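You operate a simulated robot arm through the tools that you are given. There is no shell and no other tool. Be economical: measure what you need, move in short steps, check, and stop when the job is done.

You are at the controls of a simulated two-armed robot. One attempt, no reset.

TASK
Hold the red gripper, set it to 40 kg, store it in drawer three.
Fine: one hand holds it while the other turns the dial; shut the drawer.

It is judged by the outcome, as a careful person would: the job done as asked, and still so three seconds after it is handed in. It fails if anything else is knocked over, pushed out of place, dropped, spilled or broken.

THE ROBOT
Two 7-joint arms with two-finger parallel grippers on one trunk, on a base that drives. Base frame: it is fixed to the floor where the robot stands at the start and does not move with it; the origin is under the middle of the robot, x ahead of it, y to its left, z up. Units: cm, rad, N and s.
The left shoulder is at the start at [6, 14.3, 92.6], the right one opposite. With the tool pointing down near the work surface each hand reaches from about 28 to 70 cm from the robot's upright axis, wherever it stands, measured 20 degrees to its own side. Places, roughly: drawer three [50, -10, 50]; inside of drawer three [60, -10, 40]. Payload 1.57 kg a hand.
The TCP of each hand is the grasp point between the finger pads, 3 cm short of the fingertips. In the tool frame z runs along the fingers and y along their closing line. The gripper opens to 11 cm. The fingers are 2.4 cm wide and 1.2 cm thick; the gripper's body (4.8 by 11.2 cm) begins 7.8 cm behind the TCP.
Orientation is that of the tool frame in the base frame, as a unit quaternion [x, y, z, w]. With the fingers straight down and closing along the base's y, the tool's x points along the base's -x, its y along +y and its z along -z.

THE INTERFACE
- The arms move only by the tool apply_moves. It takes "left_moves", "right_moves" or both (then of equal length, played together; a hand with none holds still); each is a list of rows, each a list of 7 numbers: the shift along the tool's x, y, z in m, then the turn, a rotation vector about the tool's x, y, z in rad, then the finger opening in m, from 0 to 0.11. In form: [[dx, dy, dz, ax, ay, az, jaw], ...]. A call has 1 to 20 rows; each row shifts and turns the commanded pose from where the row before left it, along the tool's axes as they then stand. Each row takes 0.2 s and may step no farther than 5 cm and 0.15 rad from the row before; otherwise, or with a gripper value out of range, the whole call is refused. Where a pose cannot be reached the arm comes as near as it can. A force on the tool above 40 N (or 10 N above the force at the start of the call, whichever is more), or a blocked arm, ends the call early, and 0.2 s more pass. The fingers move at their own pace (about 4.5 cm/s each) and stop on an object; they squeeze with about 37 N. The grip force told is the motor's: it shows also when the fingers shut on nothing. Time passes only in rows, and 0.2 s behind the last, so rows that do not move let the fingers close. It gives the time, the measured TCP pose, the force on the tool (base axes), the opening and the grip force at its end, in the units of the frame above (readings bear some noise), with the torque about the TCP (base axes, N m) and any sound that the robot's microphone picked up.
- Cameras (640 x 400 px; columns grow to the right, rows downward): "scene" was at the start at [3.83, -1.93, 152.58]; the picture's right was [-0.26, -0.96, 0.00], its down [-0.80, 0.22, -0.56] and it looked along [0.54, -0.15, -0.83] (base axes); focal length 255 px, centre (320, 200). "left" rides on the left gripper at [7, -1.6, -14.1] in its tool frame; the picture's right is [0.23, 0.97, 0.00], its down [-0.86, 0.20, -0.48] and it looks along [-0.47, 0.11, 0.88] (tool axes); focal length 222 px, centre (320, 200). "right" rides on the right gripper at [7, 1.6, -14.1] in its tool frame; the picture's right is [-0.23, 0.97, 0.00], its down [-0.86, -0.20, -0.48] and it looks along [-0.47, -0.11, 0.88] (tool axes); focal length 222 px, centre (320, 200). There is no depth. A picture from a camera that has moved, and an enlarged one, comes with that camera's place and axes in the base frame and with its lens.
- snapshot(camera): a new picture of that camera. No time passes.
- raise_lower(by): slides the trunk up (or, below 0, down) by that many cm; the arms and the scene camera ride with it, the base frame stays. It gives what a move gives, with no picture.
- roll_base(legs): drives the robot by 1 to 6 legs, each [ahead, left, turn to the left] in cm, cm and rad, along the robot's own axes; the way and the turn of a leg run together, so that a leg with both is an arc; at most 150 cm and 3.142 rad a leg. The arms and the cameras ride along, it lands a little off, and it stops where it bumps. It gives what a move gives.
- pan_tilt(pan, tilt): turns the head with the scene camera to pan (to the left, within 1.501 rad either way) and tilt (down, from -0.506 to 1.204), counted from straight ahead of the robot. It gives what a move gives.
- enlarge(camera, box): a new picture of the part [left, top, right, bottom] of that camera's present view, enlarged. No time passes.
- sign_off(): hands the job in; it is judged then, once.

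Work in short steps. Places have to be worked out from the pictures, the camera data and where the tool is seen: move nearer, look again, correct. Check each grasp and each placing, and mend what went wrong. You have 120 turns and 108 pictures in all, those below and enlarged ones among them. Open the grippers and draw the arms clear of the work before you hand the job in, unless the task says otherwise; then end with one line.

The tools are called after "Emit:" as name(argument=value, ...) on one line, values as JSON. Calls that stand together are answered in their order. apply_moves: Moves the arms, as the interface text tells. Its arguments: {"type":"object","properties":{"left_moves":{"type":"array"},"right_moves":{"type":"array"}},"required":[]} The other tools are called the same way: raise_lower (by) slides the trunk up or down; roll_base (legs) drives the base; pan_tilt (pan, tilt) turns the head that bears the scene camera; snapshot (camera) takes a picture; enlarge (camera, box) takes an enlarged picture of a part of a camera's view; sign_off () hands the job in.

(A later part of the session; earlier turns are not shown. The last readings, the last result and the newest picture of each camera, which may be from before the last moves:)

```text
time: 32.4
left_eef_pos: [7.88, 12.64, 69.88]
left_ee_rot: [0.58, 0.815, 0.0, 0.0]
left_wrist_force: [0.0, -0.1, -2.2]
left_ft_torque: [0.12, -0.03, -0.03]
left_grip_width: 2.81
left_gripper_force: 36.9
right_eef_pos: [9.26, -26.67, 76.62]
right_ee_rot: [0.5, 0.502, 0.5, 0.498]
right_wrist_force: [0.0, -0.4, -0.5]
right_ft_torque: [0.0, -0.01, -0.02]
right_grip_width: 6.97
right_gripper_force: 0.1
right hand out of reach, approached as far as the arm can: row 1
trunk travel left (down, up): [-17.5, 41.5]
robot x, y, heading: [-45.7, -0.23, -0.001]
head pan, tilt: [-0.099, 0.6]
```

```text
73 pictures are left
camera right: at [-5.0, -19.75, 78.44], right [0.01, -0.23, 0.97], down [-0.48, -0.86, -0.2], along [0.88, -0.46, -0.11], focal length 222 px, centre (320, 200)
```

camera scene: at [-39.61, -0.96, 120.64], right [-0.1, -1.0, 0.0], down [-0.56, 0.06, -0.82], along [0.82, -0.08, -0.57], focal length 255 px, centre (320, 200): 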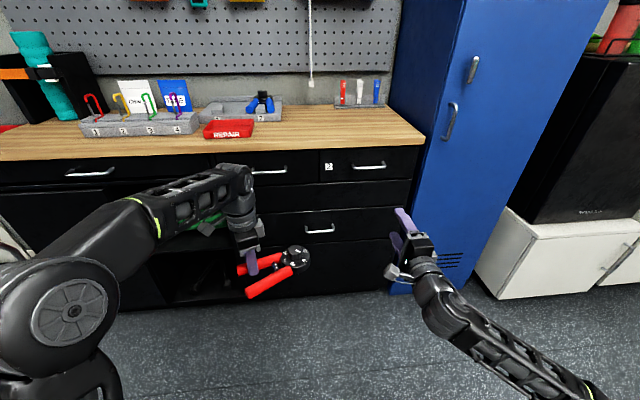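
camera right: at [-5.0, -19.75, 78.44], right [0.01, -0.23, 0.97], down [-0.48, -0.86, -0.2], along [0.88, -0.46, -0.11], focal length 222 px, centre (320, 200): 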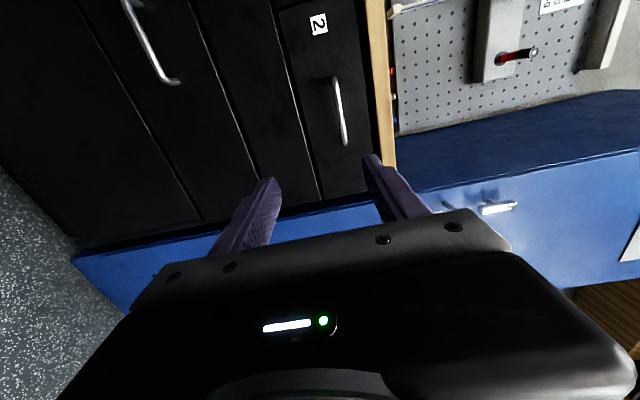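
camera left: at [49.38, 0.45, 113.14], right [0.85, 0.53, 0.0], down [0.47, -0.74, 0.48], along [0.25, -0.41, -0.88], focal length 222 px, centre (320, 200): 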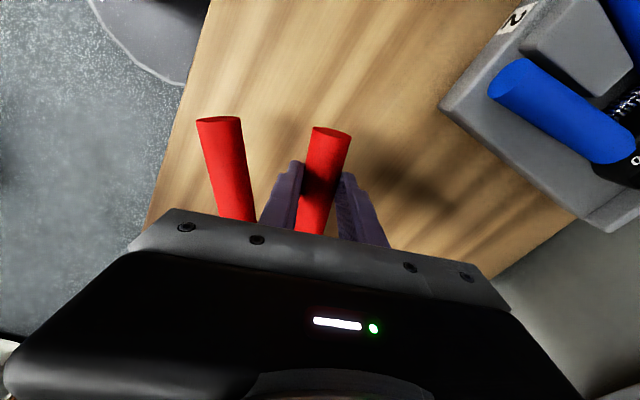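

The fingers now point forward and close vertically. I move the left hand with the gripper farther aside and bring the right hand to y −9.5, z 53 in front of the handle.

Emit:
apply_moves(left_moves=[[0.0425, 0.0147, 0, 0, 0, 0, 0.01], [0.0425, 0.0147, 0, 0, 0, 0, 0.01], [0.0425, 0.0147, 0, 0, 0, 0, 0.01], [0, 0, 0, 0, 0, 0, 0.01], [0, 0, 0, 0, 0, 0, 0.01], [0, 0, 0, 0, 0, 0, 0.01]], right_moves=[[0.0285, -0.0393, 0, 0, 0, 0, 0.07], [0.0285, -0.0393, 0, 0, 0, 0, 0.07], [0.0285, -0.0393, 0, 0, 0, 0, 0.07], [0.0285, -0.0393, 0, 0, 0, 0, 0.07], [0.0285, -0.0393, 0, 0, 0, 0, 0.07], [0.0285, -0.0393, 0, 0, 0, 0, 0.07]])

Emit:
snapshot(camera="scene")

Emit:
snapshot(camera="right")

```text
time: 33.8
left_eef_pos: [8.02, 26.12, 69.98]
left_ee_rot: [0.58, 0.814, 0.0, 0.0]
left_wrist_force: [-0.4, 0.1, -1.0]
left_ft_torque: [0.16, 0.0, 0.02]
left_grip_width: 2.81
left_gripper_force: 37.5
right_eef_pos: [9.64, -21.59, 78.02]
right_ee_rot: [0.502, 0.507, 0.497, 0.493]
right_wrist_force: [-0.7, -0.5, 0.1]
right_ft_torque: [0.03, 0.0, 0.02]
right_grip_width: 7.01
right_gripper_force: 0.0
right hand out of reach, approached as far as the arm can: row 1, 2, 3, 4, 5, 6
trunk travel left (down, up): [-17.5, 41.5]
robot x, y, heading: [-45.59, -0.12, -0.003]
head pan, tilt: [-0.099, 0.6]
```

```text
72 pictures are left
camera scene: at [-39.62, -0.96, 120.64], right [-0.1, -1.0, 0.0], down [-0.56, 0.06, -0.82], along [0.82, -0.08, -0.57], focal length 255 px, centre (320, 200)
```

scene: 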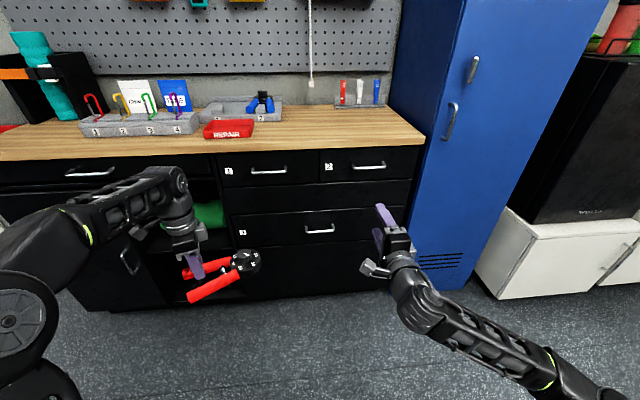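

```text
71 pictures are left
camera right: at [-4.48, -14.7, 80.0], right [0.02, -0.23, 0.97], down [-0.48, -0.86, -0.19], along [0.88, -0.46, -0.12], focal length 222 px, centre (320, 200)
```

right: 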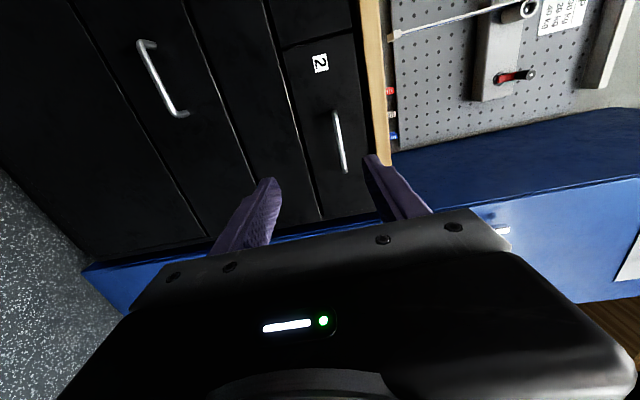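

The "3" label is on the drawer with that handle. The arm seems too folded here, so I try going forward and down at once.

Emit:
apply_moves(right_moves=[[0.01, -0.03, 0.031, 0, 0, 0, 0.07], [0.01, -0.03, 0.031, 0, 0, 0, 0.07], [0.01, -0.03, 0.031, 0, 0, 0, 0.07], [0.01, -0.03, 0.031, 0, 0, 0, 0.07], [0.01, -0.03, 0.031, 0, 0, 0, 0.07], [0.01, -0.03, 0.031, 0, 0, 0, 0.07]])

Emit:
snapshot(camera="scene")

```text
time: 35.2
left_eef_pos: [7.94, 26.08, 70.0]
left_ee_rot: [0.58, 0.814, 0.0, 0.0]
left_wrist_force: [0.6, -0.4, -0.7]
left_ft_torque: [0.14, -0.01, 0.0]
left_grip_width: 2.8
left_gripper_force: 37.0
right_eef_pos: [25.94, -24.28, 78.44]
right_ee_rot: [0.503, 0.511, 0.497, 0.488]
right_wrist_force: [0.5, 0.1, 0.0]
right_ft_torque: [0.03, 0.01, -0.02]
right_grip_width: 7.01
right_gripper_force: 0.0
right hand out of reach, approached as far as the arm can: row 1, 2, 3, 4, 5, 6
trunk travel left (down, up): [-17.5, 41.5]
robot x, y, heading: [-45.36, -0.13, -0.005]
head pan, tilt: [-0.099, 0.6]
```

```text
70 pictures are left
camera scene: at [-39.62, -0.95, 120.64], right [-0.1, -1.0, 0.0], down [-0.56, 0.06, -0.82], along [0.82, -0.08, -0.57], focal length 255 px, centre (320, 200)
```

scene: 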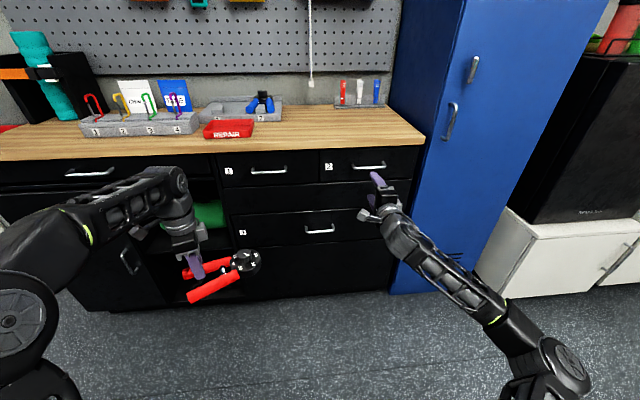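

Height is limited by a joint in this roll. I roll the hand the other way (180° back) and see whether it can go down then.

Emit:
apply_moves(right_moves=[[0, 0, 0, 0, 0, -0.1428, 0.07], [0, 0, 0, 0, 0, -0.1428, 0.07], [0, 0, 0, 0, 0, -0.1428, 0.07], [0, 0, 0, 0, 0, -0.1428, 0.07], [0, 0, 0, 0, 0, -0.1428, 0.07], [0, 0, 0, 0, 0, -0.1428, 0.07], [0, 0, 0, 0, 0, -0.1428, 0.07], [0, 0, 0, 0, 0, -0.1428, 0.07], [0, 0, 0, 0, 0, -0.1428, 0.07], [0, 0, 0, 0, 0, -0.1428, 0.07], [0, 0, 0, 0, 0, -0.1428, 0.07]])

Emit:
apply_moves(right_moves=[[0.045, 0, 0, 0, 0, 0, 0.07], [0.045, 0, 0, 0, 0, 0, 0.07]])

```text
time: 37.6
left_eef_pos: [7.92, 26.11, 70.08]
left_ee_rot: [0.58, 0.814, 0.0, -0.001]
left_wrist_force: [0.6, 0.3, -2.2]
left_ft_torque: [0.16, 0.02, 0.0]
left_grip_width: 2.8
left_gripper_force: 36.8
right_eef_pos: [25.77, -24.96, 79.93]
right_ee_rot: [-0.002, 0.71, 0.0, 0.705]
right_wrist_force: [0.5, 0.4, -0.7]
right_ft_torque: [0.02, 0.03, -0.02]
right_grip_width: 7.01
right_gripper_force: 0.1
right hand out of reach, approached as far as the arm can: row 1
trunk travel left (down, up): [-17.5, 41.5]
robot x, y, heading: [-45.69, 0.27, -0.005]
head pan, tilt: [-0.099, 0.6]
```

```text
time: 38.2
left_eef_pos: [8.07, 26.01, 69.89]
left_ee_rot: [0.58, 0.815, 0.0, 0.0]
left_wrist_force: [1.1, -0.6, -1.7]
left_ft_torque: [0.12, -0.02, 0.01]
left_grip_width: 2.81
left_gripper_force: 36.7
right_eef_pos: [25.67, -27.86, 76.47]
right_ee_rot: [-0.007, 0.718, 0.007, 0.696]
right_wrist_force: [-0.3, 1.0, -0.1]
right_ft_torque: [0.01, -0.04, -0.01]
right_grip_width: 6.99
right_gripper_force: 0.0
right hand out of reach, approached as far as the arm can: row 1, 2
trunk travel left (down, up): [-17.5, 41.5]
robot x, y, heading: [-45.59, -0.07, 0.002]
head pan, tilt: [-0.099, 0.6]
```

Still limited with the fingers level, so I pitch them down to 45° below level and then go down.

Emit:
apply_moves(right_moves=[[0, 0, 0, 0, 0.131, 0, 0.07], [0, 0, 0, 0, 0.131, 0, 0.07], [0, 0, 0, 0, 0.131, 0, 0.07], [0, 0, 0, 0, 0.131, 0, 0.07], [0, 0, 0, 0, 0.131, 0, 0.07], [0, 0, 0, 0, 0.131, 0, 0.07], [0.03, 0, 0.03, 0, 0, 0, 0.07], [0.03, 0, 0.03, 0, 0, 0, 0.07], [0.03, 0, 0.03, 0, 0, 0, 0.07], [0.03, 0, 0.03, 0, 0, 0, 0.07]])

Emit:
snapshot(camera="scene")

```text
time: 40.4
left_eef_pos: [8.06, 26.1, 69.98]
left_ee_rot: [0.581, 0.814, 0.0, 0.0]
left_wrist_force: [-0.9, -0.3, -0.9]
left_ft_torque: [0.14, -0.01, -0.01]
left_grip_width: 2.83
left_gripper_force: 36.9
right_eef_pos: [25.63, -28.17, 59.78]
right_ee_rot: [0.0, 0.924, 0.0, 0.382]
right_wrist_force: [-0.1, -0.3, -0.2]
right_ft_torque: [-0.01, 0.0, 0.04]
right_grip_width: 7.0
right_gripper_force: 0.2
right hand out of reach, approached as far as the arm can: row 6
trunk travel left (down, up): [-17.5, 41.5]
robot x, y, heading: [-45.01, -0.13, -0.004]
head pan, tilt: [-0.099, 0.6]
```

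```text
69 pictures are left
camera scene: at [-39.62, -0.95, 120.64], right [-0.1, -1.0, 0.0], down [-0.56, 0.06, -0.82], along [0.82, -0.08, -0.57], focal length 255 px, centre (320, 200)
```

scene: 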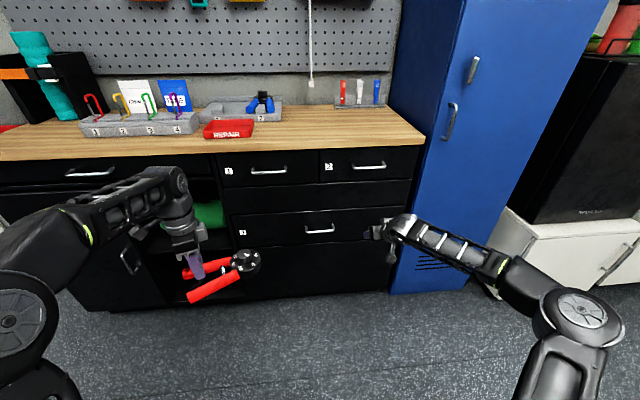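

At 45° the hand gets down to z 60. I roll it 90° here so it closes in the vertical plane.

Emit:
apply_moves(right_moves=[[0, 0, 0, 0, 0, 0.1428, 0.05], [0, 0, 0, 0, 0, 0.1428, 0.05], [0, 0, 0, 0, 0, 0.1428, 0.05], [0, 0, 0, 0, 0, 0.1428, 0.05], [0, 0, 0, 0, 0, 0.1428, 0.05], [0, 0, 0, 0, 0, 0.1428, 0.05], [0, 0, 0, 0, 0, 0.1428, 0.05], [0, 0, 0, 0, 0, 0.1428, 0.05], [0, 0, 0, 0, 0, 0.1428, 0.05], [0, 0, 0, 0, 0, 0.1428, 0.05], [0, 0, 0, 0, 0, 0.1428, 0.05]])

Emit:
snapshot(camera="right")

```text
time: 42.8
left_eef_pos: [7.93, 26.04, 70.06]
left_ee_rot: [0.581, 0.814, 0.0, 0.0]
left_wrist_force: [-0.1, -0.3, -1.7]
left_ft_torque: [0.13, -0.01, -0.01]
left_grip_width: 2.82
left_gripper_force: 37.4
right_eef_pos: [25.5, -28.07, 59.53]
right_ee_rot: [0.655, 0.652, 0.27, 0.27]
right_wrist_force: [0.0, -0.5, -0.3]
right_ft_torque: [0.0, 0.04, 0.0]
right_grip_width: 5.02
right_gripper_force: 0.1
trunk travel left (down, up): [-17.5, 41.5]
robot x, y, heading: [-45.17, -0.18, 0.001]
head pan, tilt: [-0.099, 0.6]
```

```text
68 pictures are left
camera right: at [16.78, -21.23, 70.8], right [0.69, -0.23, 0.69], down [-0.48, -0.85, 0.2], along [0.54, -0.47, -0.7], focal length 222 px, centre (320, 200)
```

right: 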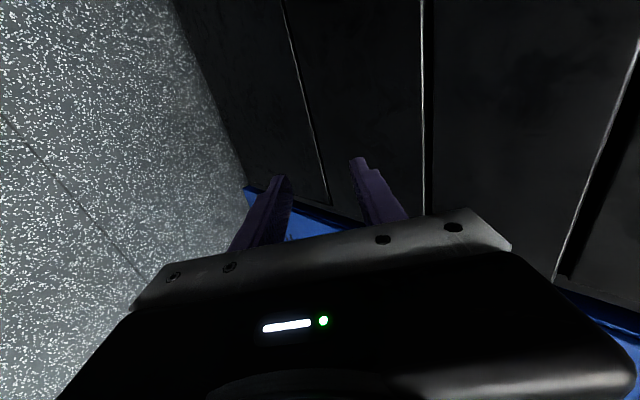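

The roll worked. Now I move left to y≈-9.5, down to z≈55, then try to level the fingers by 25°.

Emit:
apply_moves(right_moves=[[0.037, -0.0064, 0.0064, 0, 0, 0, 0.05], [0.037, -0.0064, 0.0064, 0, 0, 0, 0.05], [0.037, -0.0064, 0.0064, 0, 0, 0, 0.05], [0.037, -0.0064, 0.0064, 0, 0, 0, 0.05], [0.037, -0.0064, 0.0064, 0, 0, 0, 0.05], [0, 0, 0, -0.145, 0, 0, 0.05], [0, 0, 0, -0.145, 0, 0, 0.05], [0, 0, 0, -0.145, 0, 0, 0.05]])

Emit:
snapshot(camera="right")

Emit:
snapshot(camera="scene")

```text
time: 44.6
left_eef_pos: [7.88, 26.1, 69.91]
left_ee_rot: [0.58, 0.814, 0.0, 0.0]
left_wrist_force: [0.1, 0.0, -2.8]
left_ft_torque: [0.17, 0.01, -0.01]
left_grip_width: 2.8
left_gripper_force: 36.9
right_eef_pos: [21.64, -15.04, 54.35]
right_ee_rot: [0.599, 0.6, 0.376, 0.373]
right_wrist_force: [0.3, -1.1, -0.5]
right_ft_torque: [-0.01, -0.01, 0.03]
right_grip_width: 5.01
right_gripper_force: 0.1
right hand out of reach, approached as far as the arm can: row 3, 4, 5, 8
trunk travel left (down, up): [-17.5, 41.5]
robot x, y, heading: [-45.44, -0.46, -0.002]
head pan, tilt: [-0.099, 0.6]
```

```text
67 pictures are left
camera right: at [9.62, -8.23, 62.08], right [0.43, -0.23, 0.88], down [-0.52, -0.86, 0.03], along [0.74, -0.46, -0.48], focal length 222 px, centre (320, 200)
```

right: 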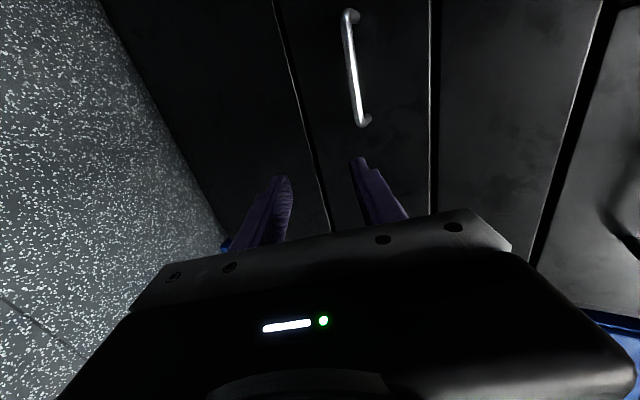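

```text
66 pictures are left
camera scene: at [-39.61, -0.95, 120.64], right [-0.1, -1.0, 0.0], down [-0.56, 0.06, -0.82], along [0.82, -0.08, -0.57], focal length 255 px, centre (320, 200)
```

scene: 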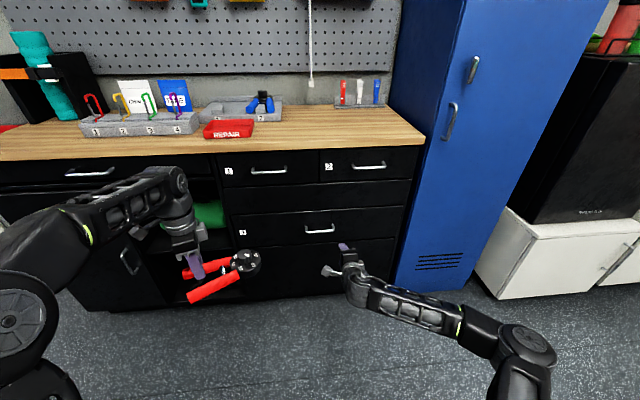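

The hand is at 26° below level at (21.6,-15,54.4); the bar measures about z 53.4, y −13.5…−2.4. I drive the base 10 cm forward and 5.5 cm left to line up with the bar.

Emit:
roll_base(legs=[[0, 5.5, 0], [9, 0, 0]])

Emit:
snapshot(camera="right")

Emit:
snapshot(camera="scene")

```text
time: 46.3
left_eef_pos: [16.82, 31.74, 70.06]
left_ee_rot: [0.58, 0.814, 0.001, 0.001]
left_wrist_force: [0.4, 0.4, -2.1]
left_ft_torque: [0.15, -0.01, 0.03]
left_grip_width: 2.79
left_gripper_force: 37.2
right_eef_pos: [30.52, -9.49, 54.32]
right_ee_rot: [0.599, 0.6, 0.375, 0.374]
right_wrist_force: [0.8, 0.5, 1.0]
right_ft_torque: [0.0, 0.0, 0.0]
right_grip_width: 5.01
right_gripper_force: 0.1
trunk travel left (down, up): [-17.5, 41.5]
robot x, y, heading: [-36.57, 5.34, -0.005]
head pan, tilt: [-0.099, 0.6]
```

```text
65 pictures are left
camera right: at [18.53, -2.62, 62.09], right [0.43, -0.23, 0.87], down [-0.52, -0.86, 0.03], along [0.74, -0.46, -0.48], focal length 222 px, centre (320, 200)
```

right: 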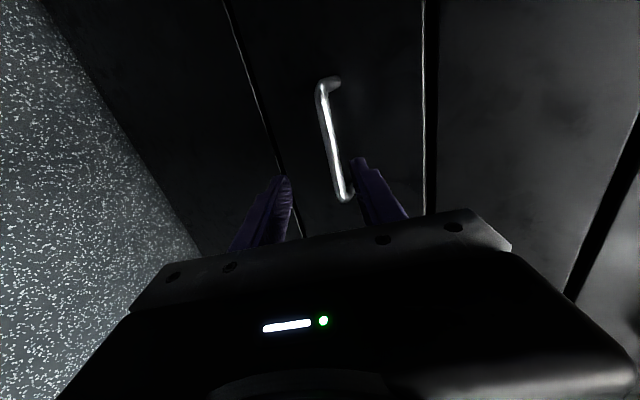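

```text
64 pictures are left
camera scene: at [-30.74, 4.63, 120.64], right [-0.1, -1.0, 0.0], down [-0.56, 0.06, -0.82], along [0.82, -0.08, -0.57], focal length 255 px, centre (320, 200)
```

scene: 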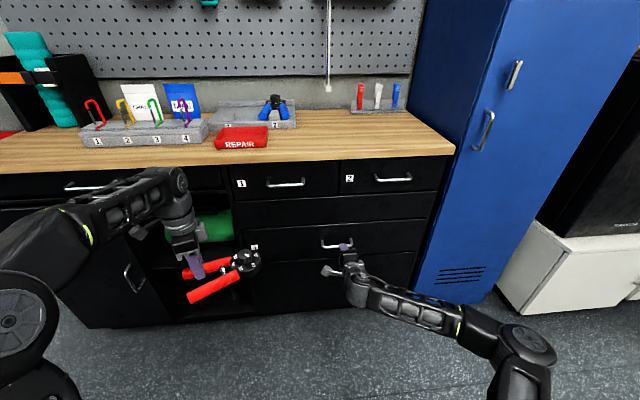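

The bar triangulates to (37.1, −13.5…−2.4, 53.3). I advance 4.9 cm so the bar sits between the finger pads, then look.

Emit:
apply_moves(right_moves=[[0, 0.0066, 0.015, 0, 0, 0, 0.042], [0, 0.0066, 0.015, 0, 0, 0, 0.042], [0, 0.0066, 0.015, 0, 0, 0, 0.042]])

Emit:
enlarge(camera="right", box=[220, 60, 460, 230])

Emit:
enlarge(camera="scene", box=[290, 210, 410, 290])

```text
time: 47.1
left_eef_pos: [16.86, 31.63, 70.0]
left_ee_rot: [0.58, 0.814, 0.0, 0.0]
left_wrist_force: [-0.2, 0.8, -1.6]
left_ft_torque: [0.16, -0.01, 0.0]
left_grip_width: 2.83
left_gripper_force: 37.3
right_eef_pos: [35.42, -9.53, 54.08]
right_ee_rot: [0.599, 0.601, 0.376, 0.373]
right_wrist_force: [-0.1, 0.1, 0.2]
right_ft_torque: [0.01, 0.02, 0.01]
right_grip_width: 4.22
right_gripper_force: 0.0
trunk travel left (down, up): [-17.5, 41.5]
robot x, y, heading: [-36.56, 5.5, -0.0]
head pan, tilt: [-0.099, 0.6]
```

```text
2.35 times, centred on (340, 145) of right
camera zoom: at [23.38, -2.74, 61.82], right [0.43, -0.23, 0.87], down [-0.51, -0.86, 0.03], along [0.74, -0.46, -0.48], focal length 523 px, centre (273, 329)
```

zoom: 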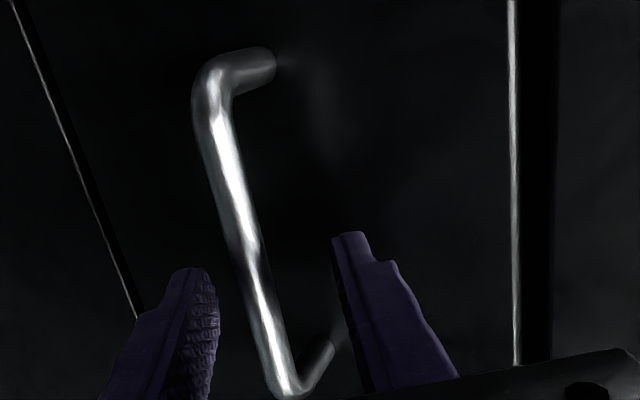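

```text
5.00 times, centred on (350, 250) of scene
camera zoom: at [-30.73, 4.63, 120.64], right [-0.1, -1.0, 0.0], down [-0.56, 0.06, -0.82], along [0.82, -0.08, -0.57], focal length 1274 px, centre (170, -50)
```

zoom: 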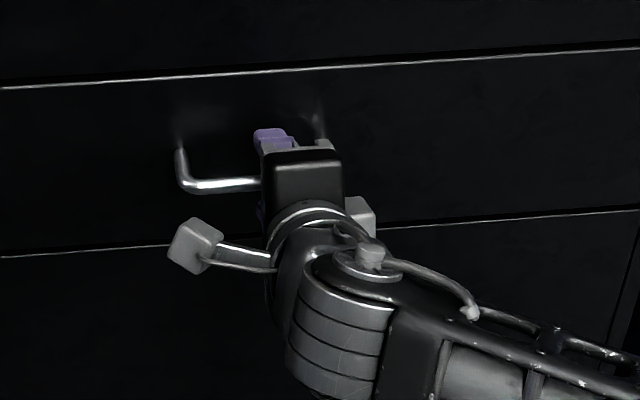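

The bar lies between the two fingers. I close on it.

Emit:
apply_moves(right_moves=[[0, 0, 0, 0, 0, 0, 0.03], [0, 0, 0, 0, 0, 0, 0.02], [0, 0, 0, 0, 0, 0, 0.01], [0, 0, 0, 0, 0, 0, 0.003], [0, 0, 0, 0, 0, 0, 0.003]])

Emit:
enlarge(camera="right", box=[220, 60, 460, 230])

```text
time: 48.3
left_eef_pos: [16.84, 31.64, 69.91]
left_ee_rot: [0.58, 0.814, 0.0, -0.001]
left_wrist_force: [0.2, 1.1, -1.5]
left_ft_torque: [0.14, 0.02, -0.02]
left_grip_width: 2.82
left_gripper_force: 36.8
right_eef_pos: [35.3, -9.52, 53.78]
right_ee_rot: [0.599, 0.601, 0.375, 0.373]
right_wrist_force: [-11.5, 0.0, -12.1]
right_ft_torque: [-0.11, 0.32, 0.08]
right_grip_width: 1.71
right_gripper_force: 7.8
trunk travel left (down, up): [-17.5, 41.5]
robot x, y, heading: [-36.01, 5.46, 0.002]
head pan, tilt: [-0.099, 0.6]
```

```text
2.35 times, centred on (340, 145) of right
camera zoom: at [23.34, -2.73, 61.69], right [0.43, -0.23, 0.87], down [-0.51, -0.86, 0.03], along [0.74, -0.46, -0.49], focal length 523 px, centre (273, 329)
```

zoom: 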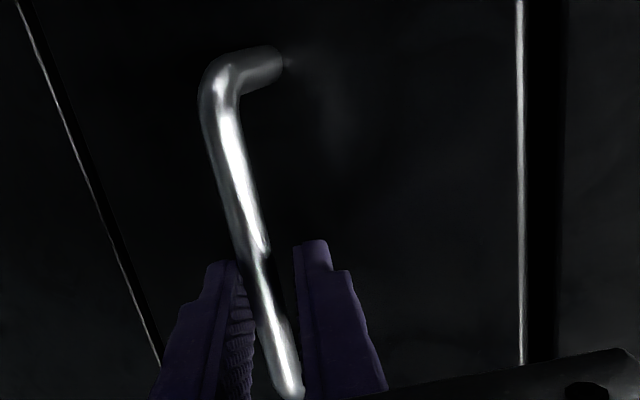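

The lower finger touches first; I shift 3 mm along tool −y and finish closing.

Emit:
apply_moves(right_moves=[[0, -0.003, 0, 0, 0, 0, 0.003], [0, -0.001, 0, 0, 0, 0, 0.002], [0, 0, 0, 0, 0, 0, 0.0], [0, 0, 0, 0, 0, 0, 0.0]])

```text
time: 49.3
left_eef_pos: [16.9, 31.64, 70.08]
left_ee_rot: [0.58, 0.815, -0.001, 0.0]
left_wrist_force: [-0.8, 0.5, -1.8]
left_ft_torque: [0.15, 0.02, 0.0]
left_grip_width: 2.77
left_gripper_force: 36.8
right_eef_pos: [35.26, -9.57, 53.57]
right_ee_rot: [0.599, 0.601, 0.375, 0.373]
right_wrist_force: [-12.5, -0.9, -11.3]
right_ft_torque: [-0.38, 0.3, -0.04]
right_grip_width: 1.19
right_gripper_force: 29.2
trunk travel left (down, up): [-17.5, 41.5]
robot x, y, heading: [-36.54, 5.45, -0.0]
head pan, tilt: [-0.099, 0.6]
```

Gripped (1.2 cm). I pull the drawer open by driving the base back 15 cm first.

Emit:
roll_base(legs=[[-15, 0, 0]])

Emit:
snapshot(camera="scene")

```text
time: 50.7
left_eef_pos: [1.44, 31.64, 69.97]
left_ee_rot: [0.58, 0.815, -0.001, 0.0]
left_wrist_force: [0.3, 0.7, -1.7]
left_ft_torque: [0.14, 0.02, -0.02]
left_grip_width: 2.8
left_gripper_force: 37.8
right_eef_pos: [19.81, -9.61, 53.73]
right_ee_rot: [0.599, 0.601, 0.375, 0.373]
right_wrist_force: [-0.9, 3.2, -14.4]
right_ft_torque: [-0.38, 0.25, 0.04]
right_grip_width: 1.18
right_gripper_force: 29.2
trunk travel left (down, up): [-17.5, 41.5]
robot x, y, heading: [-51.88, 5.18, 0.002]
head pan, tilt: [-0.099, 0.6]
```

```text
60 pictures are left
camera scene: at [-46.03, 4.6, 120.63], right [-0.1, -1.0, 0.0], down [-0.56, 0.06, -0.82], along [0.82, -0.08, -0.57], focal length 255 px, centre (320, 200)
```

scene: 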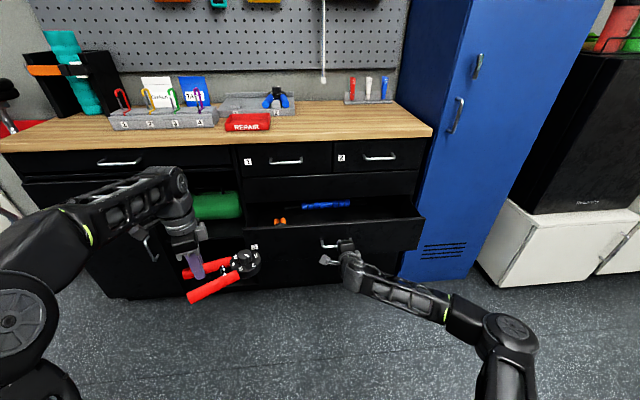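

The drawer opens nicely; it holds a blue and an orange item at the back. I pull another 10 cm and look in.

Emit:
roll_base(legs=[[-10, 0, 0]])

Emit:
enlarge(camera="scene", box=[200, 130, 440, 290])

```text
time: 51.8
left_eef_pos: [-8.47, 31.79, 69.87]
left_ee_rot: [0.579, 0.815, 0.0, 0.0]
left_wrist_force: [-0.6, -0.6, -2.4]
left_ft_torque: [0.13, -0.01, 0.0]
left_grip_width: 2.84
left_gripper_force: 37.3
right_eef_pos: [10.0, -9.47, 53.67]
right_ee_rot: [0.599, 0.601, 0.375, 0.373]
right_wrist_force: [0.3, -5.2, -5.2]
right_ft_torque: [-0.29, 0.13, 0.03]
right_grip_width: 1.14
right_gripper_force: 29.1
trunk travel left (down, up): [-17.5, 41.5]
robot x, y, heading: [-61.67, 5.69, 0.002]
head pan, tilt: [-0.099, 0.6]
```

```text
2.50 times, centred on (320, 210) of scene
camera zoom: at [-55.99, 4.55, 120.63], right [-0.1, -1.0, 0.0], down [-0.56, 0.05, -0.82], along [0.82, -0.08, -0.57], focal length 637 px, centre (320, 175)
```

zoom: 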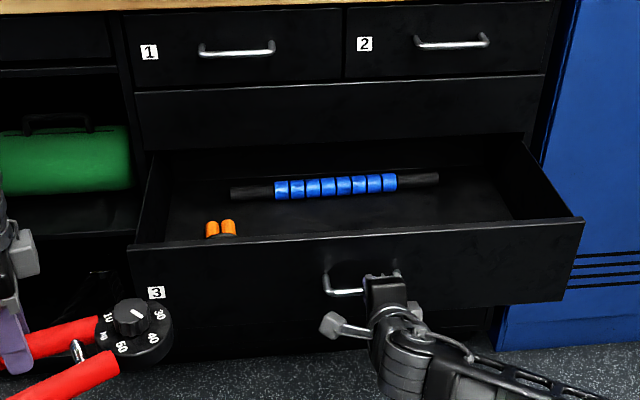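

The drawer is open about 25 cm and there is clear floor to the right of the orange item and in front of the roller. I open the right fingers and back off the handle with the base.

Emit:
apply_moves(right_moves=[[0, 0.001, 0, 0, 0, 0, 0.02], [0, 0, 0, 0, 0, 0, 0.042], [0, 0, 0, 0, 0, 0, 0.042], [0, 0, 0, 0, 0, 0, 0.042]])

Emit:
roll_base(legs=[[-12, 0, 0]])

Emit:
snapshot(camera="scene")

```text
time: 52.8
left_eef_pos: [-8.52, 31.73, 69.85]
left_ee_rot: [0.579, 0.816, 0.0, 0.001]
left_wrist_force: [0.1, 0.5, -2.3]
left_ft_torque: [0.16, 0.01, 0.04]
left_grip_width: 2.8
left_gripper_force: 37.8
right_eef_pos: [10.0, -9.54, 53.69]
right_ee_rot: [0.598, 0.602, 0.375, 0.373]
right_wrist_force: [0.5, -0.5, 0.3]
right_ft_torque: [-0.02, -0.02, 0.02]
right_grip_width: 4.21
right_gripper_force: 0.1
trunk travel left (down, up): [-17.5, 41.5]
robot x, y, heading: [-61.66, 5.38, 0.004]
head pan, tilt: [-0.099, 0.6]
```

```text
time: 54.0
left_eef_pos: [-20.53, 31.76, 70.05]
left_ee_rot: [0.578, 0.816, 0.0, 0.0]
left_wrist_force: [0.0, -0.2, -1.2]
left_ft_torque: [0.14, -0.01, 0.0]
left_grip_width: 2.83
left_gripper_force: 36.8
right_eef_pos: [-1.93, -9.55, 53.75]
right_ee_rot: [0.598, 0.602, 0.375, 0.373]
right_wrist_force: [0.2, -0.1, 0.6]
right_ft_torque: [0.01, 0.03, -0.01]
right_grip_width: 4.18
right_gripper_force: 0.1
trunk travel left (down, up): [-17.5, 41.5]
robot x, y, heading: [-73.93, 5.56, 0.004]
head pan, tilt: [-0.099, 0.6]
```

```text
58 pictures are left
camera scene: at [-68.01, 4.55, 120.64], right [-0.1, -1.0, 0.0], down [-0.56, 0.05, -0.82], along [0.82, -0.08, -0.57], focal length 255 px, centre (320, 200)
```

scene: 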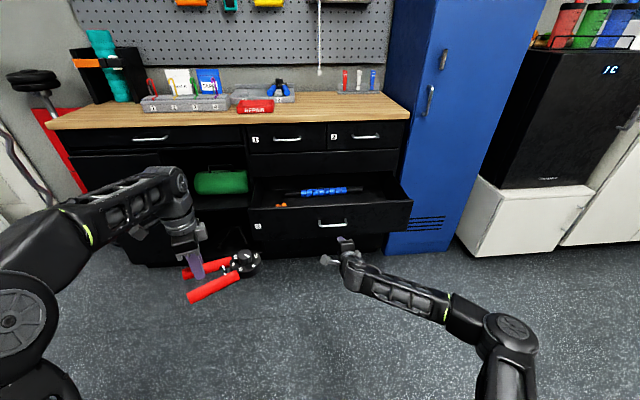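

Drawer stayed open. I now bring the right arm back to its fingers-down pose: move right, un-roll, un-pitch, and rise.

Emit:
apply_moves(right_moves=[[-0.045, 0, 0, 0, 0, 0, 0.05], [-0.045, 0, 0, 0, 0, 0, 0.05], [-0.045, 0, 0, 0, 0, 0, 0.05], [0, 0, 0, 0, 0, -0.1428, 0.05], [0, 0, 0, 0, 0, -0.1428, 0.05], [0, 0, 0, 0, 0, -0.1428, 0.05], [0, 0, 0, 0, 0, -0.1428, 0.05], [0, 0, 0, 0, 0, -0.1428, 0.05], [0, 0, 0, 0, 0, -0.1428, 0.05], [0, 0, 0, 0, 0, -0.1428, 0.05], [0, 0, 0, 0, 0, -0.1428, 0.05], [0, 0, 0, 0, 0, -0.1428, 0.05], [0, 0, 0, 0, 0, -0.1428, 0.05], [0, 0, 0, 0, 0, -0.1428, 0.05]])

Emit:
apply_moves(right_moves=[[0, 0, 0, 0, 0.139, 0, 0.05], [0, 0, 0, 0, 0.139, 0, 0.05], [0, 0, 0, 0, 0.139, 0, 0.05], [0, 0, 0, 0, 0.139, 0, 0.05], [0, 0, 0, 0, 0.139, 0, 0.05], [0, 0, 0, 0, 0.139, 0, 0.05], [0, 0, 0, 0, 0.139, 0, 0.05], [0, 0, 0, 0, 0.139, 0, 0.05], [0, 0, -0.04, 0, 0, 0, 0.05], [0, 0, -0.04, 0, 0, 0, 0.05], [0.02, 0, -0.04, 0, 0, 0, 0.05], [0.02, 0, -0.04, 0, 0, 0, 0.05]])

Emit:
snapshot(camera="scene")

```text
time: 57.0
left_eef_pos: [-20.53, 31.72, 69.99]
left_ee_rot: [0.578, 0.816, 0.0, 0.0]
left_wrist_force: [1.2, -0.3, -1.6]
left_ft_torque: [0.16, -0.01, 0.04]
left_grip_width: 2.83
left_gripper_force: 37.6
right_eef_pos: [-1.89, -23.08, 53.65]
right_ee_rot: [-0.004, 0.849, 0.002, 0.528]
right_wrist_force: [-0.3, -0.2, -0.1]
right_ft_torque: [0.02, -0.02, -0.01]
right_grip_width: 5.02
right_gripper_force: 0.0
trunk travel left (down, up): [-17.5, 41.5]
robot x, y, heading: [-73.67, 5.53, 0.002]
head pan, tilt: [-0.099, 0.6]
```

```text
time: 59.6
left_eef_pos: [-20.48, 31.8, 70.03]
left_ee_rot: [0.579, 0.815, 0.0, 0.0]
left_wrist_force: [-0.1, -0.7, -2.4]
left_ft_torque: [0.17, 0.03, -0.01]
left_grip_width: 2.77
left_gripper_force: 37.0
right_eef_pos: [-19.25, -28.18, 65.84]
right_ee_rot: [-0.002, 0.999, 0.001, 0.036]
right_wrist_force: [0.9, -0.6, 0.3]
right_ft_torque: [0.0, -0.01, 0.02]
right_grip_width: 5.0
right_gripper_force: 0.0
right hand out of reach, approached as far as the arm can: row 5, 6, 7, 8, 9, 10
trunk travel left (down, up): [-17.5, 41.5]
robot x, y, heading: [-73.94, 5.77, 0.003]
head pan, tilt: [-0.099, 0.6]
```

```text
57 pictures are left
camera scene: at [-68.02, 4.55, 120.63], right [-0.1, -1.0, 0.0], down [-0.56, 0.05, -0.82], along [0.82, -0.08, -0.57], focal length 255 px, centre (320, 200)
```

scene: 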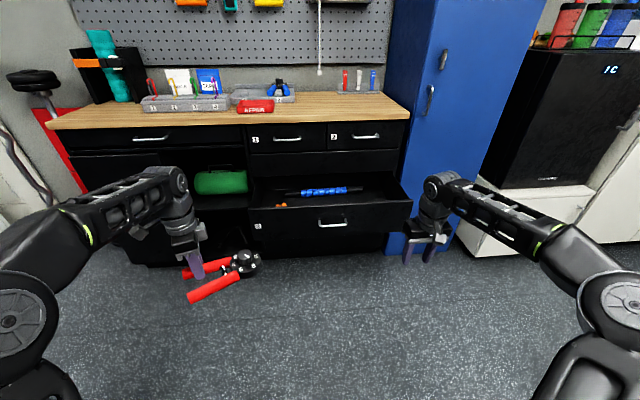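

I raise and draw back the right hand, lift the left slightly, then drive 43 cm forward and 8 cm right so the left hand can reach over the drawer.

Emit:
apply_moves(left_moves=[[0, 0, -0.03, 0, 0, 0, 0.01], [0, 0, -0.02, 0, 0, 0, 0.01], [0, 0, 0, 0, 0, 0, 0.01], [0, 0, 0, 0, 0, 0, 0.01]], right_moves=[[0.02, 0, -0.04, 0, 0, 0, 0.05], [0.02, 0, -0.04, 0, 0, 0, 0.05], [0.02, 0, -0.04, 0, 0, 0, 0.05], [0.02, 0, -0.02, 0, 0, 0, 0.05]])

Emit:
roll_base(legs=[[0, -8, 0], [30, 0, 0]])

Emit:
snapshot(camera="scene")

```text
time: 60.6
left_eef_pos: [-20.69, 31.65, 72.9]
left_ee_rot: [0.577, 0.816, 0.0, -0.001]
left_wrist_force: [-0.3, 0.2, -2.1]
left_ft_torque: [0.15, 0.0, 0.03]
left_grip_width: 2.78
left_gripper_force: 37.1
left hand out of reach, approached as far as the arm can: row 2
right_eef_pos: [-28.91, -28.19, 78.15]
right_ee_rot: [-0.004, 0.999, 0.001, 0.04]
right_wrist_force: [-0.4, 1.1, 0.7]
right_ft_torque: [0.01, -0.01, 0.02]
right_grip_width: 5.0
right_gripper_force: 0.0
right hand out of reach, approached as far as the arm can: row 3, 4
trunk travel left (down, up): [-17.5, 41.5]
robot x, y, heading: [-73.8, 5.42, 0.0]
head pan, tilt: [-0.099, 0.6]
```

```text
time: 63.3
left_eef_pos: [9.06, 23.61, 72.97]
left_ee_rot: [0.58, 0.815, 0.0, 0.0]
left_wrist_force: [0.0, 0.3, -2.3]
left_ft_torque: [0.13, 0.02, -0.02]
left_grip_width: 2.82
left_gripper_force: 37.4
right_eef_pos: [0.33, -36.52, 78.14]
right_ee_rot: [-0.001, 0.999, -0.001, 0.038]
right_wrist_force: [0.5, 0.6, -0.4]
right_ft_torque: [-0.01, 0.0, 0.04]
right_grip_width: 4.99
right_gripper_force: 0.1
trunk travel left (down, up): [-17.5, 41.5]
robot x, y, heading: [-44.13, -2.12, 0.004]
head pan, tilt: [-0.099, 0.6]
```

```text
56 pictures are left
camera scene: at [-38.52, -3.48, 120.64], right [-0.1, -1.0, 0.0], down [-0.56, 0.06, -0.82], along [0.82, -0.08, -0.57], focal length 255 px, centre (320, 200)
```

scene: 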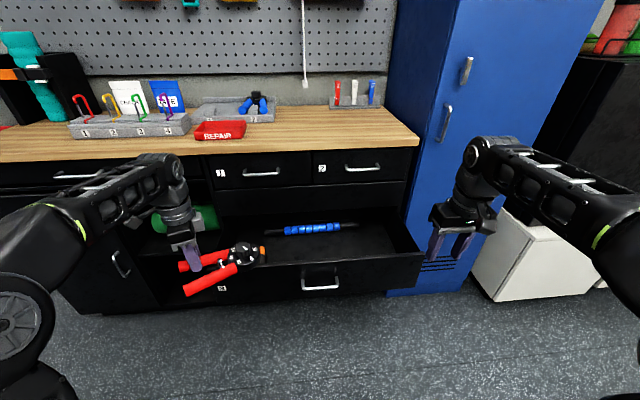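

Clear so far. I drive 13 cm more, and tilt the head to look into the drawer.

Emit:
roll_base(legs=[[13, 0, 0]])

Emit:
pan_tilt(pan=-0.1, tilt=0.85)

Emit:
snapshot(camera="scene")

```text
time: 64.6
left_eef_pos: [22.02, 23.5, 72.97]
left_ee_rot: [0.581, 0.814, 0.0, 0.0]
left_wrist_force: [0.1, 1.1, -1.4]
left_ft_torque: [0.16, -0.03, -0.02]
left_grip_width: 2.8
left_gripper_force: 36.9
right_eef_pos: [13.33, -36.45, 78.15]
right_ee_rot: [0.0, 0.999, 0.0, 0.04]
right_wrist_force: [-0.2, -0.2, 0.4]
right_ft_torque: [0.0, 0.02, 0.01]
right_grip_width: 5.02
right_gripper_force: 0.1
trunk travel left (down, up): [-17.5, 41.5]
robot x, y, heading: [-31.15, -2.54, -0.0]
head pan, tilt: [-0.099, 0.6]
```

```text
time: 65.4
left_eef_pos: [22.0, 23.49, 72.78]
left_ee_rot: [0.58, 0.814, 0.0, 0.0]
left_wrist_force: [-0.6, -0.6, -2.1]
left_ft_torque: [0.13, -0.03, 0.01]
left_grip_width: 2.81
left_gripper_force: 37.4
right_eef_pos: [13.27, -36.36, 78.01]
right_ee_rot: [0.0, 0.999, 0.001, 0.04]
right_wrist_force: [0.8, 0.2, 0.7]
right_ft_torque: [-0.03, 0.0, 0.0]
right_grip_width: 5.0
right_gripper_force: 0.0
trunk travel left (down, up): [-17.5, 41.5]
robot x, y, heading: [-31.02, -2.34, -0.002]
head pan, tilt: [-0.099, 0.85]
```

```text
55 pictures are left
camera scene: at [-26.59, -3.38, 118.55], right [-0.1, -1.0, 0.0], down [-0.75, 0.07, -0.66], along [0.66, -0.07, -0.75], focal length 255 px, centre (320, 200)
```

scene: 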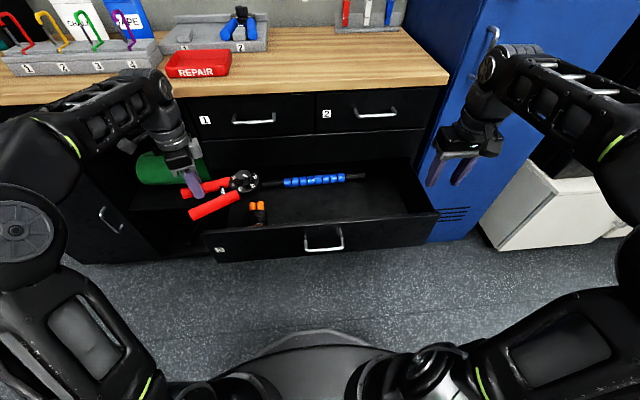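

I carry the gripper right over the drawer, to about (27,-6.5), still at height, then look.

Emit:
apply_moves(left_moves=[[-0.0428, -0.0072, 0, 0, 0, 0, 0.01], [-0.0428, -0.0072, 0, 0, 0, 0, 0.01], [-0.0428, -0.0072, 0, 0, 0, 0, 0.01], [-0.0428, -0.0072, 0, 0, 0, 0, 0.01], [-0.0428, -0.0072, 0, 0, 0, 0, 0.01], [-0.0428, -0.0072, 0, 0, 0, 0, 0.01], [-0.0428, -0.0072, 0, 0, 0, 0, 0.01]])

Emit:
enlarge(camera="scene", box=[190, 100, 450, 270])

Emit:
snapshot(camera="left")

```text
time: 67.0
left_eef_pos: [24.37, 9.49, 72.87]
left_ee_rot: [0.581, 0.814, 0.001, 0.002]
left_wrist_force: [0.7, -0.1, -2.0]
left_ft_torque: [0.11, 0.01, 0.0]
left_grip_width: 2.8
left_gripper_force: 36.7
left hand out of reach, approached as far as the arm can: row 4, 5, 6, 7
right_eef_pos: [13.24, -36.35, 78.1]
right_ee_rot: [-0.001, 0.999, 0.0, 0.039]
right_wrist_force: [-0.2, 0.7, -0.1]
right_ft_torque: [0.04, 0.0, -0.02]
right_grip_width: 5.0
right_gripper_force: 0.1
trunk travel left (down, up): [-17.5, 41.5]
robot x, y, heading: [-31.61, -2.41, 0.006]
head pan, tilt: [-0.099, 0.85]
```

```text
2.35 times, centred on (320, 185) of scene
camera zoom: at [-26.59, -3.38, 118.55], right [-0.1, -1.0, 0.0], down [-0.75, 0.07, -0.66], along [0.66, -0.07, -0.75], focal length 599 px, centre (320, 235)
```

zoom: 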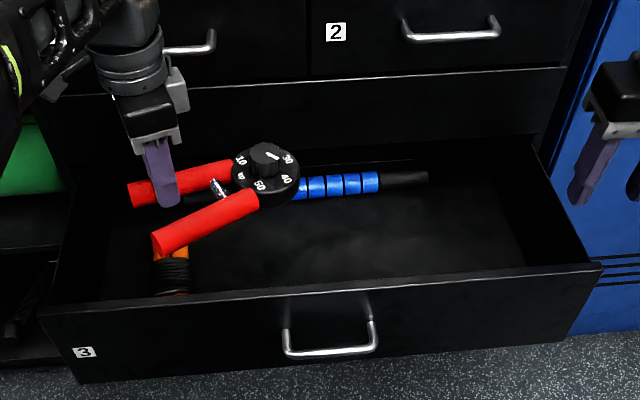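

```text
53 pictures are left
camera left: at [20.49, 15.43, 86.97], right [0.85, 0.53, 0.0], down [0.47, -0.74, 0.48], along [0.26, -0.41, -0.88], focal length 222 px, centre (320, 200)
```

left: 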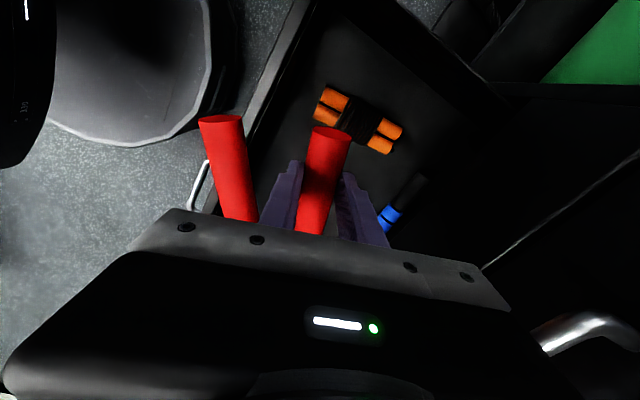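

The left arm is at its reach limit because it works high above its shoulder. I raise the trunk 12 cm and lower the hand by the same amount, then go on to the right.

Emit:
raise_lower(by=12)

Emit:
apply_moves(left_moves=[[0, 0, 0.04, 0, 0, 0, 0.01], [0, 0, 0.04, 0, 0, 0, 0.01], [0, 0, 0.04, 0, 0, 0, 0.01], [-0.041, -0.004, 0, 0, 0, 0, 0.01], [-0.041, -0.004, 0, 0, 0, 0, 0.01], [-0.041, -0.004, 0, 0, 0, 0, 0.01], [-0.041, -0.004, 0, 0, 0, 0, 0.01]])

Emit:
snapshot(camera="left")

Emit:
snapshot(camera="scene")

```text
time: 68.5
left_eef_pos: [24.41, 9.44, 84.87]
left_ee_rot: [0.581, 0.814, 0.001, 0.001]
left_wrist_force: [0.0, 0.0, -2.4]
left_ft_torque: [0.16, -0.02, 0.01]
left_grip_width: 2.81
left_gripper_force: 37.1
right_eef_pos: [13.3, -36.42, 89.98]
right_ee_rot: [-0.001, 0.999, 0.0, 0.04]
right_wrist_force: [-0.1, -0.2, 0.3]
right_ft_torque: [0.02, 0.01, 0.02]
right_grip_width: 5.01
right_gripper_force: 0.0
trunk travel left (down, up): [-29.5, 29.5]
robot x, y, heading: [-31.1, -2.44, 0.001]
head pan, tilt: [-0.099, 0.85]
```

```text
time: 70.1
left_eef_pos: [28.24, -6.51, 72.76]
left_ee_rot: [0.58, 0.814, 0.0, 0.002]
left_wrist_force: [-0.8, -0.2, -1.6]
left_ft_torque: [0.16, -0.02, 0.0]
left_grip_width: 2.83
left_gripper_force: 37.0
right_eef_pos: [13.27, -36.37, 90.1]
right_ee_rot: [-0.001, 0.999, 0.0, 0.039]
right_wrist_force: [0.1, 0.2, -0.7]
right_ft_torque: [-0.03, -0.03, -0.01]
right_grip_width: 5.04
right_gripper_force: 0.1
trunk travel left (down, up): [-29.5, 29.5]
robot x, y, heading: [-31.34, -2.94, 0.001]
head pan, tilt: [-0.099, 0.85]
```

```text
52 pictures are left
camera left: at [24.44, -0.51, 86.92], right [0.85, 0.53, 0.0], down [0.47, -0.74, 0.48], along [0.26, -0.41, -0.88], focal length 222 px, centre (320, 200)
```

left: 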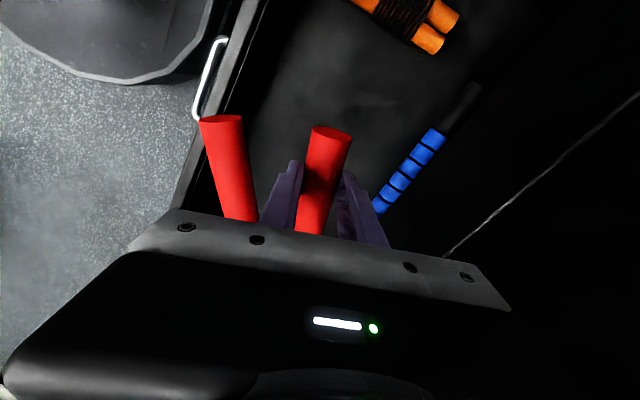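

```text
51 pictures are left
camera scene: at [-26.57, -3.41, 130.55], right [-0.1, -1.0, 0.0], down [-0.75, 0.07, -0.66], along [0.66, -0.07, -0.75], focal length 255 px, centre (320, 200)
```

scene: 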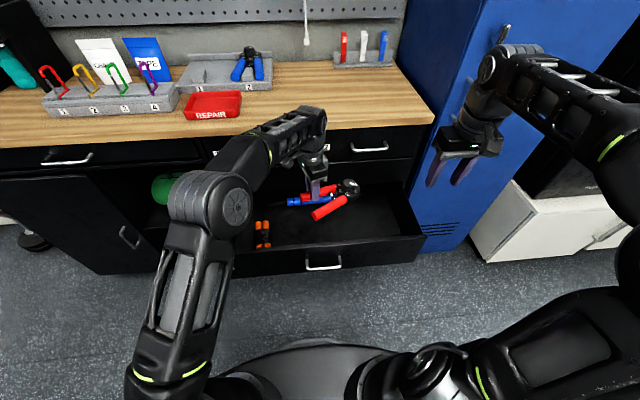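

The gripper is over free drawer floor. I nudge 1 cm deeper and lower to z≈54, which should leave a few cm above the floor.

Emit:
apply_moves(left_moves=[[-0.004, 0.0113, 0, 0, 0, 0, 0.01], [0, 0, 0.037, 0, 0, 0, 0.01], [0, 0, 0.037, 0, 0, 0, 0.01], [0, 0, 0.037, 0, 0, 0, 0.01], [0, 0, 0.037, 0, 0, 0, 0.01], [0, 0, 0.037, 0, 0, 0, 0.01]])

Emit:
snapshot(camera="left")

Emit:
enlarge(camera="scene", box=[220, 90, 440, 290])

```text
time: 71.5
left_eef_pos: [29.37, -6.68, 54.29]
left_ee_rot: [0.581, 0.814, 0.001, 0.001]
left_wrist_force: [-0.4, -0.2, -2.4]
left_ft_torque: [0.13, -0.03, 0.03]
left_grip_width: 2.78
left_gripper_force: 37.1
right_eef_pos: [13.3, -36.38, 90.21]
right_ee_rot: [-0.001, 0.999, 0.0, 0.04]
right_wrist_force: [0.1, -0.2, 0.5]
right_ft_torque: [0.01, -0.02, 0.0]
right_grip_width: 5.01
right_gripper_force: 0.0
trunk travel left (down, up): [-29.5, 29.5]
robot x, y, heading: [-31.39, -2.59, -0.001]
head pan, tilt: [-0.099, 0.85]
```

```text
50 pictures are left
camera left: at [25.51, -0.69, 68.43], right [0.85, 0.53, 0.0], down [0.47, -0.74, 0.48], along [0.26, -0.41, -0.88], focal length 222 px, centre (320, 200)
```

left: 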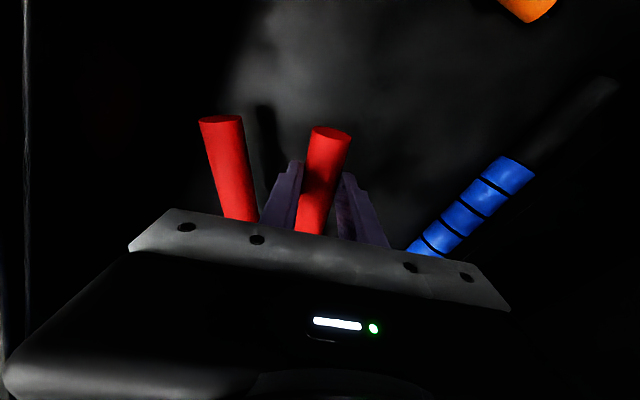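

```text
2.00 times, centred on (330, 190) of scene
camera zoom: at [-26.57, -3.39, 130.55], right [-0.1, -1.0, 0.0], down [-0.75, 0.07, -0.66], along [0.66, -0.07, -0.75], focal length 509 px, centre (300, 220)
```

zoom: 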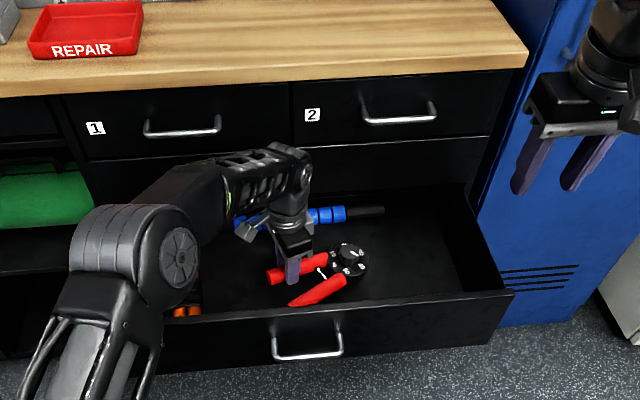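

Good clearance around it. I lower in small steps, watching the force for touchdown.

Emit:
apply_moves(left_moves=[[0, 0, 0.008, 0, 0, 0, 0.01], [0, 0, 0.008, 0, 0, 0, 0.01], [0, 0, 0.006, 0, 0, 0, 0.01]])

Emit:
snapshot(camera="left")

```text
time: 72.3
left_eef_pos: [29.37, -6.51, 52.16]
left_ee_rot: [0.581, 0.814, 0.0, 0.001]
left_wrist_force: [0.8, 0.1, -2.1]
left_ft_torque: [0.15, 0.02, -0.02]
left_grip_width: 2.8
left_gripper_force: 36.6
right_eef_pos: [13.35, -36.4, 90.08]
right_ee_rot: [-0.001, 0.999, 0.001, 0.039]
right_wrist_force: [1.0, 0.8, -0.3]
right_ft_torque: [0.0, 0.02, 0.01]
right_grip_width: 5.03
right_gripper_force: 0.1
trunk travel left (down, up): [-29.5, 29.5]
robot x, y, heading: [-31.43, -2.64, -0.002]
head pan, tilt: [-0.099, 0.85]
```

```text
48 pictures are left
camera left: at [25.49, -0.59, 66.28], right [0.85, 0.53, 0.0], down [0.47, -0.74, 0.48], along [0.26, -0.41, -0.88], focal length 222 px, centre (320, 200)
```

left: 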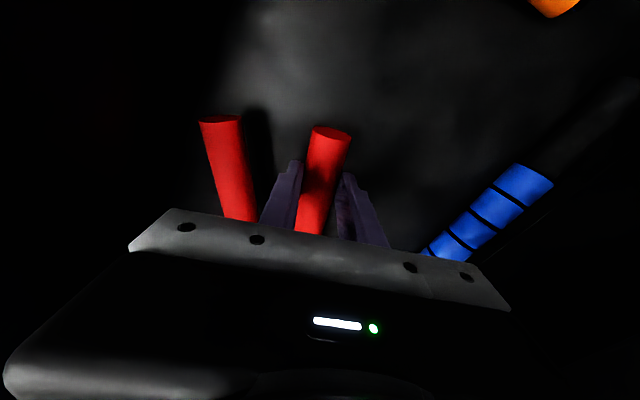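

No touch yet; shadows close in. I continue in 5 mm steps.

Emit:
apply_moves(left_moves=[[0, 0, 0.005, 0, 0, 0, 0.01], [0, 0, 0.005, 0, 0, 0, 0.01], [0, 0, 0.004, 0, 0, 0, 0.01]])

```text
time: 73.1
left_eef_pos: [29.4, -6.51, 50.82]
left_ee_rot: [0.581, 0.814, 0.0, 0.002]
left_wrist_force: [-0.6, 0.3, -2.5]
left_ft_torque: [0.1, 0.04, 0.0]
left_grip_width: 2.8
left_gripper_force: 37.2
right_eef_pos: [13.39, -36.4, 90.2]
right_ee_rot: [0.0, 0.999, 0.0, 0.039]
right_wrist_force: [0.2, 0.2, 0.6]
right_ft_torque: [0.04, 0.0, 0.01]
right_grip_width: 4.99
right_gripper_force: 0.0
trunk travel left (down, up): [-29.5, 29.5]
robot x, y, heading: [-31.5, -2.36, 0.002]
head pan, tilt: [-0.099, 0.85]
```

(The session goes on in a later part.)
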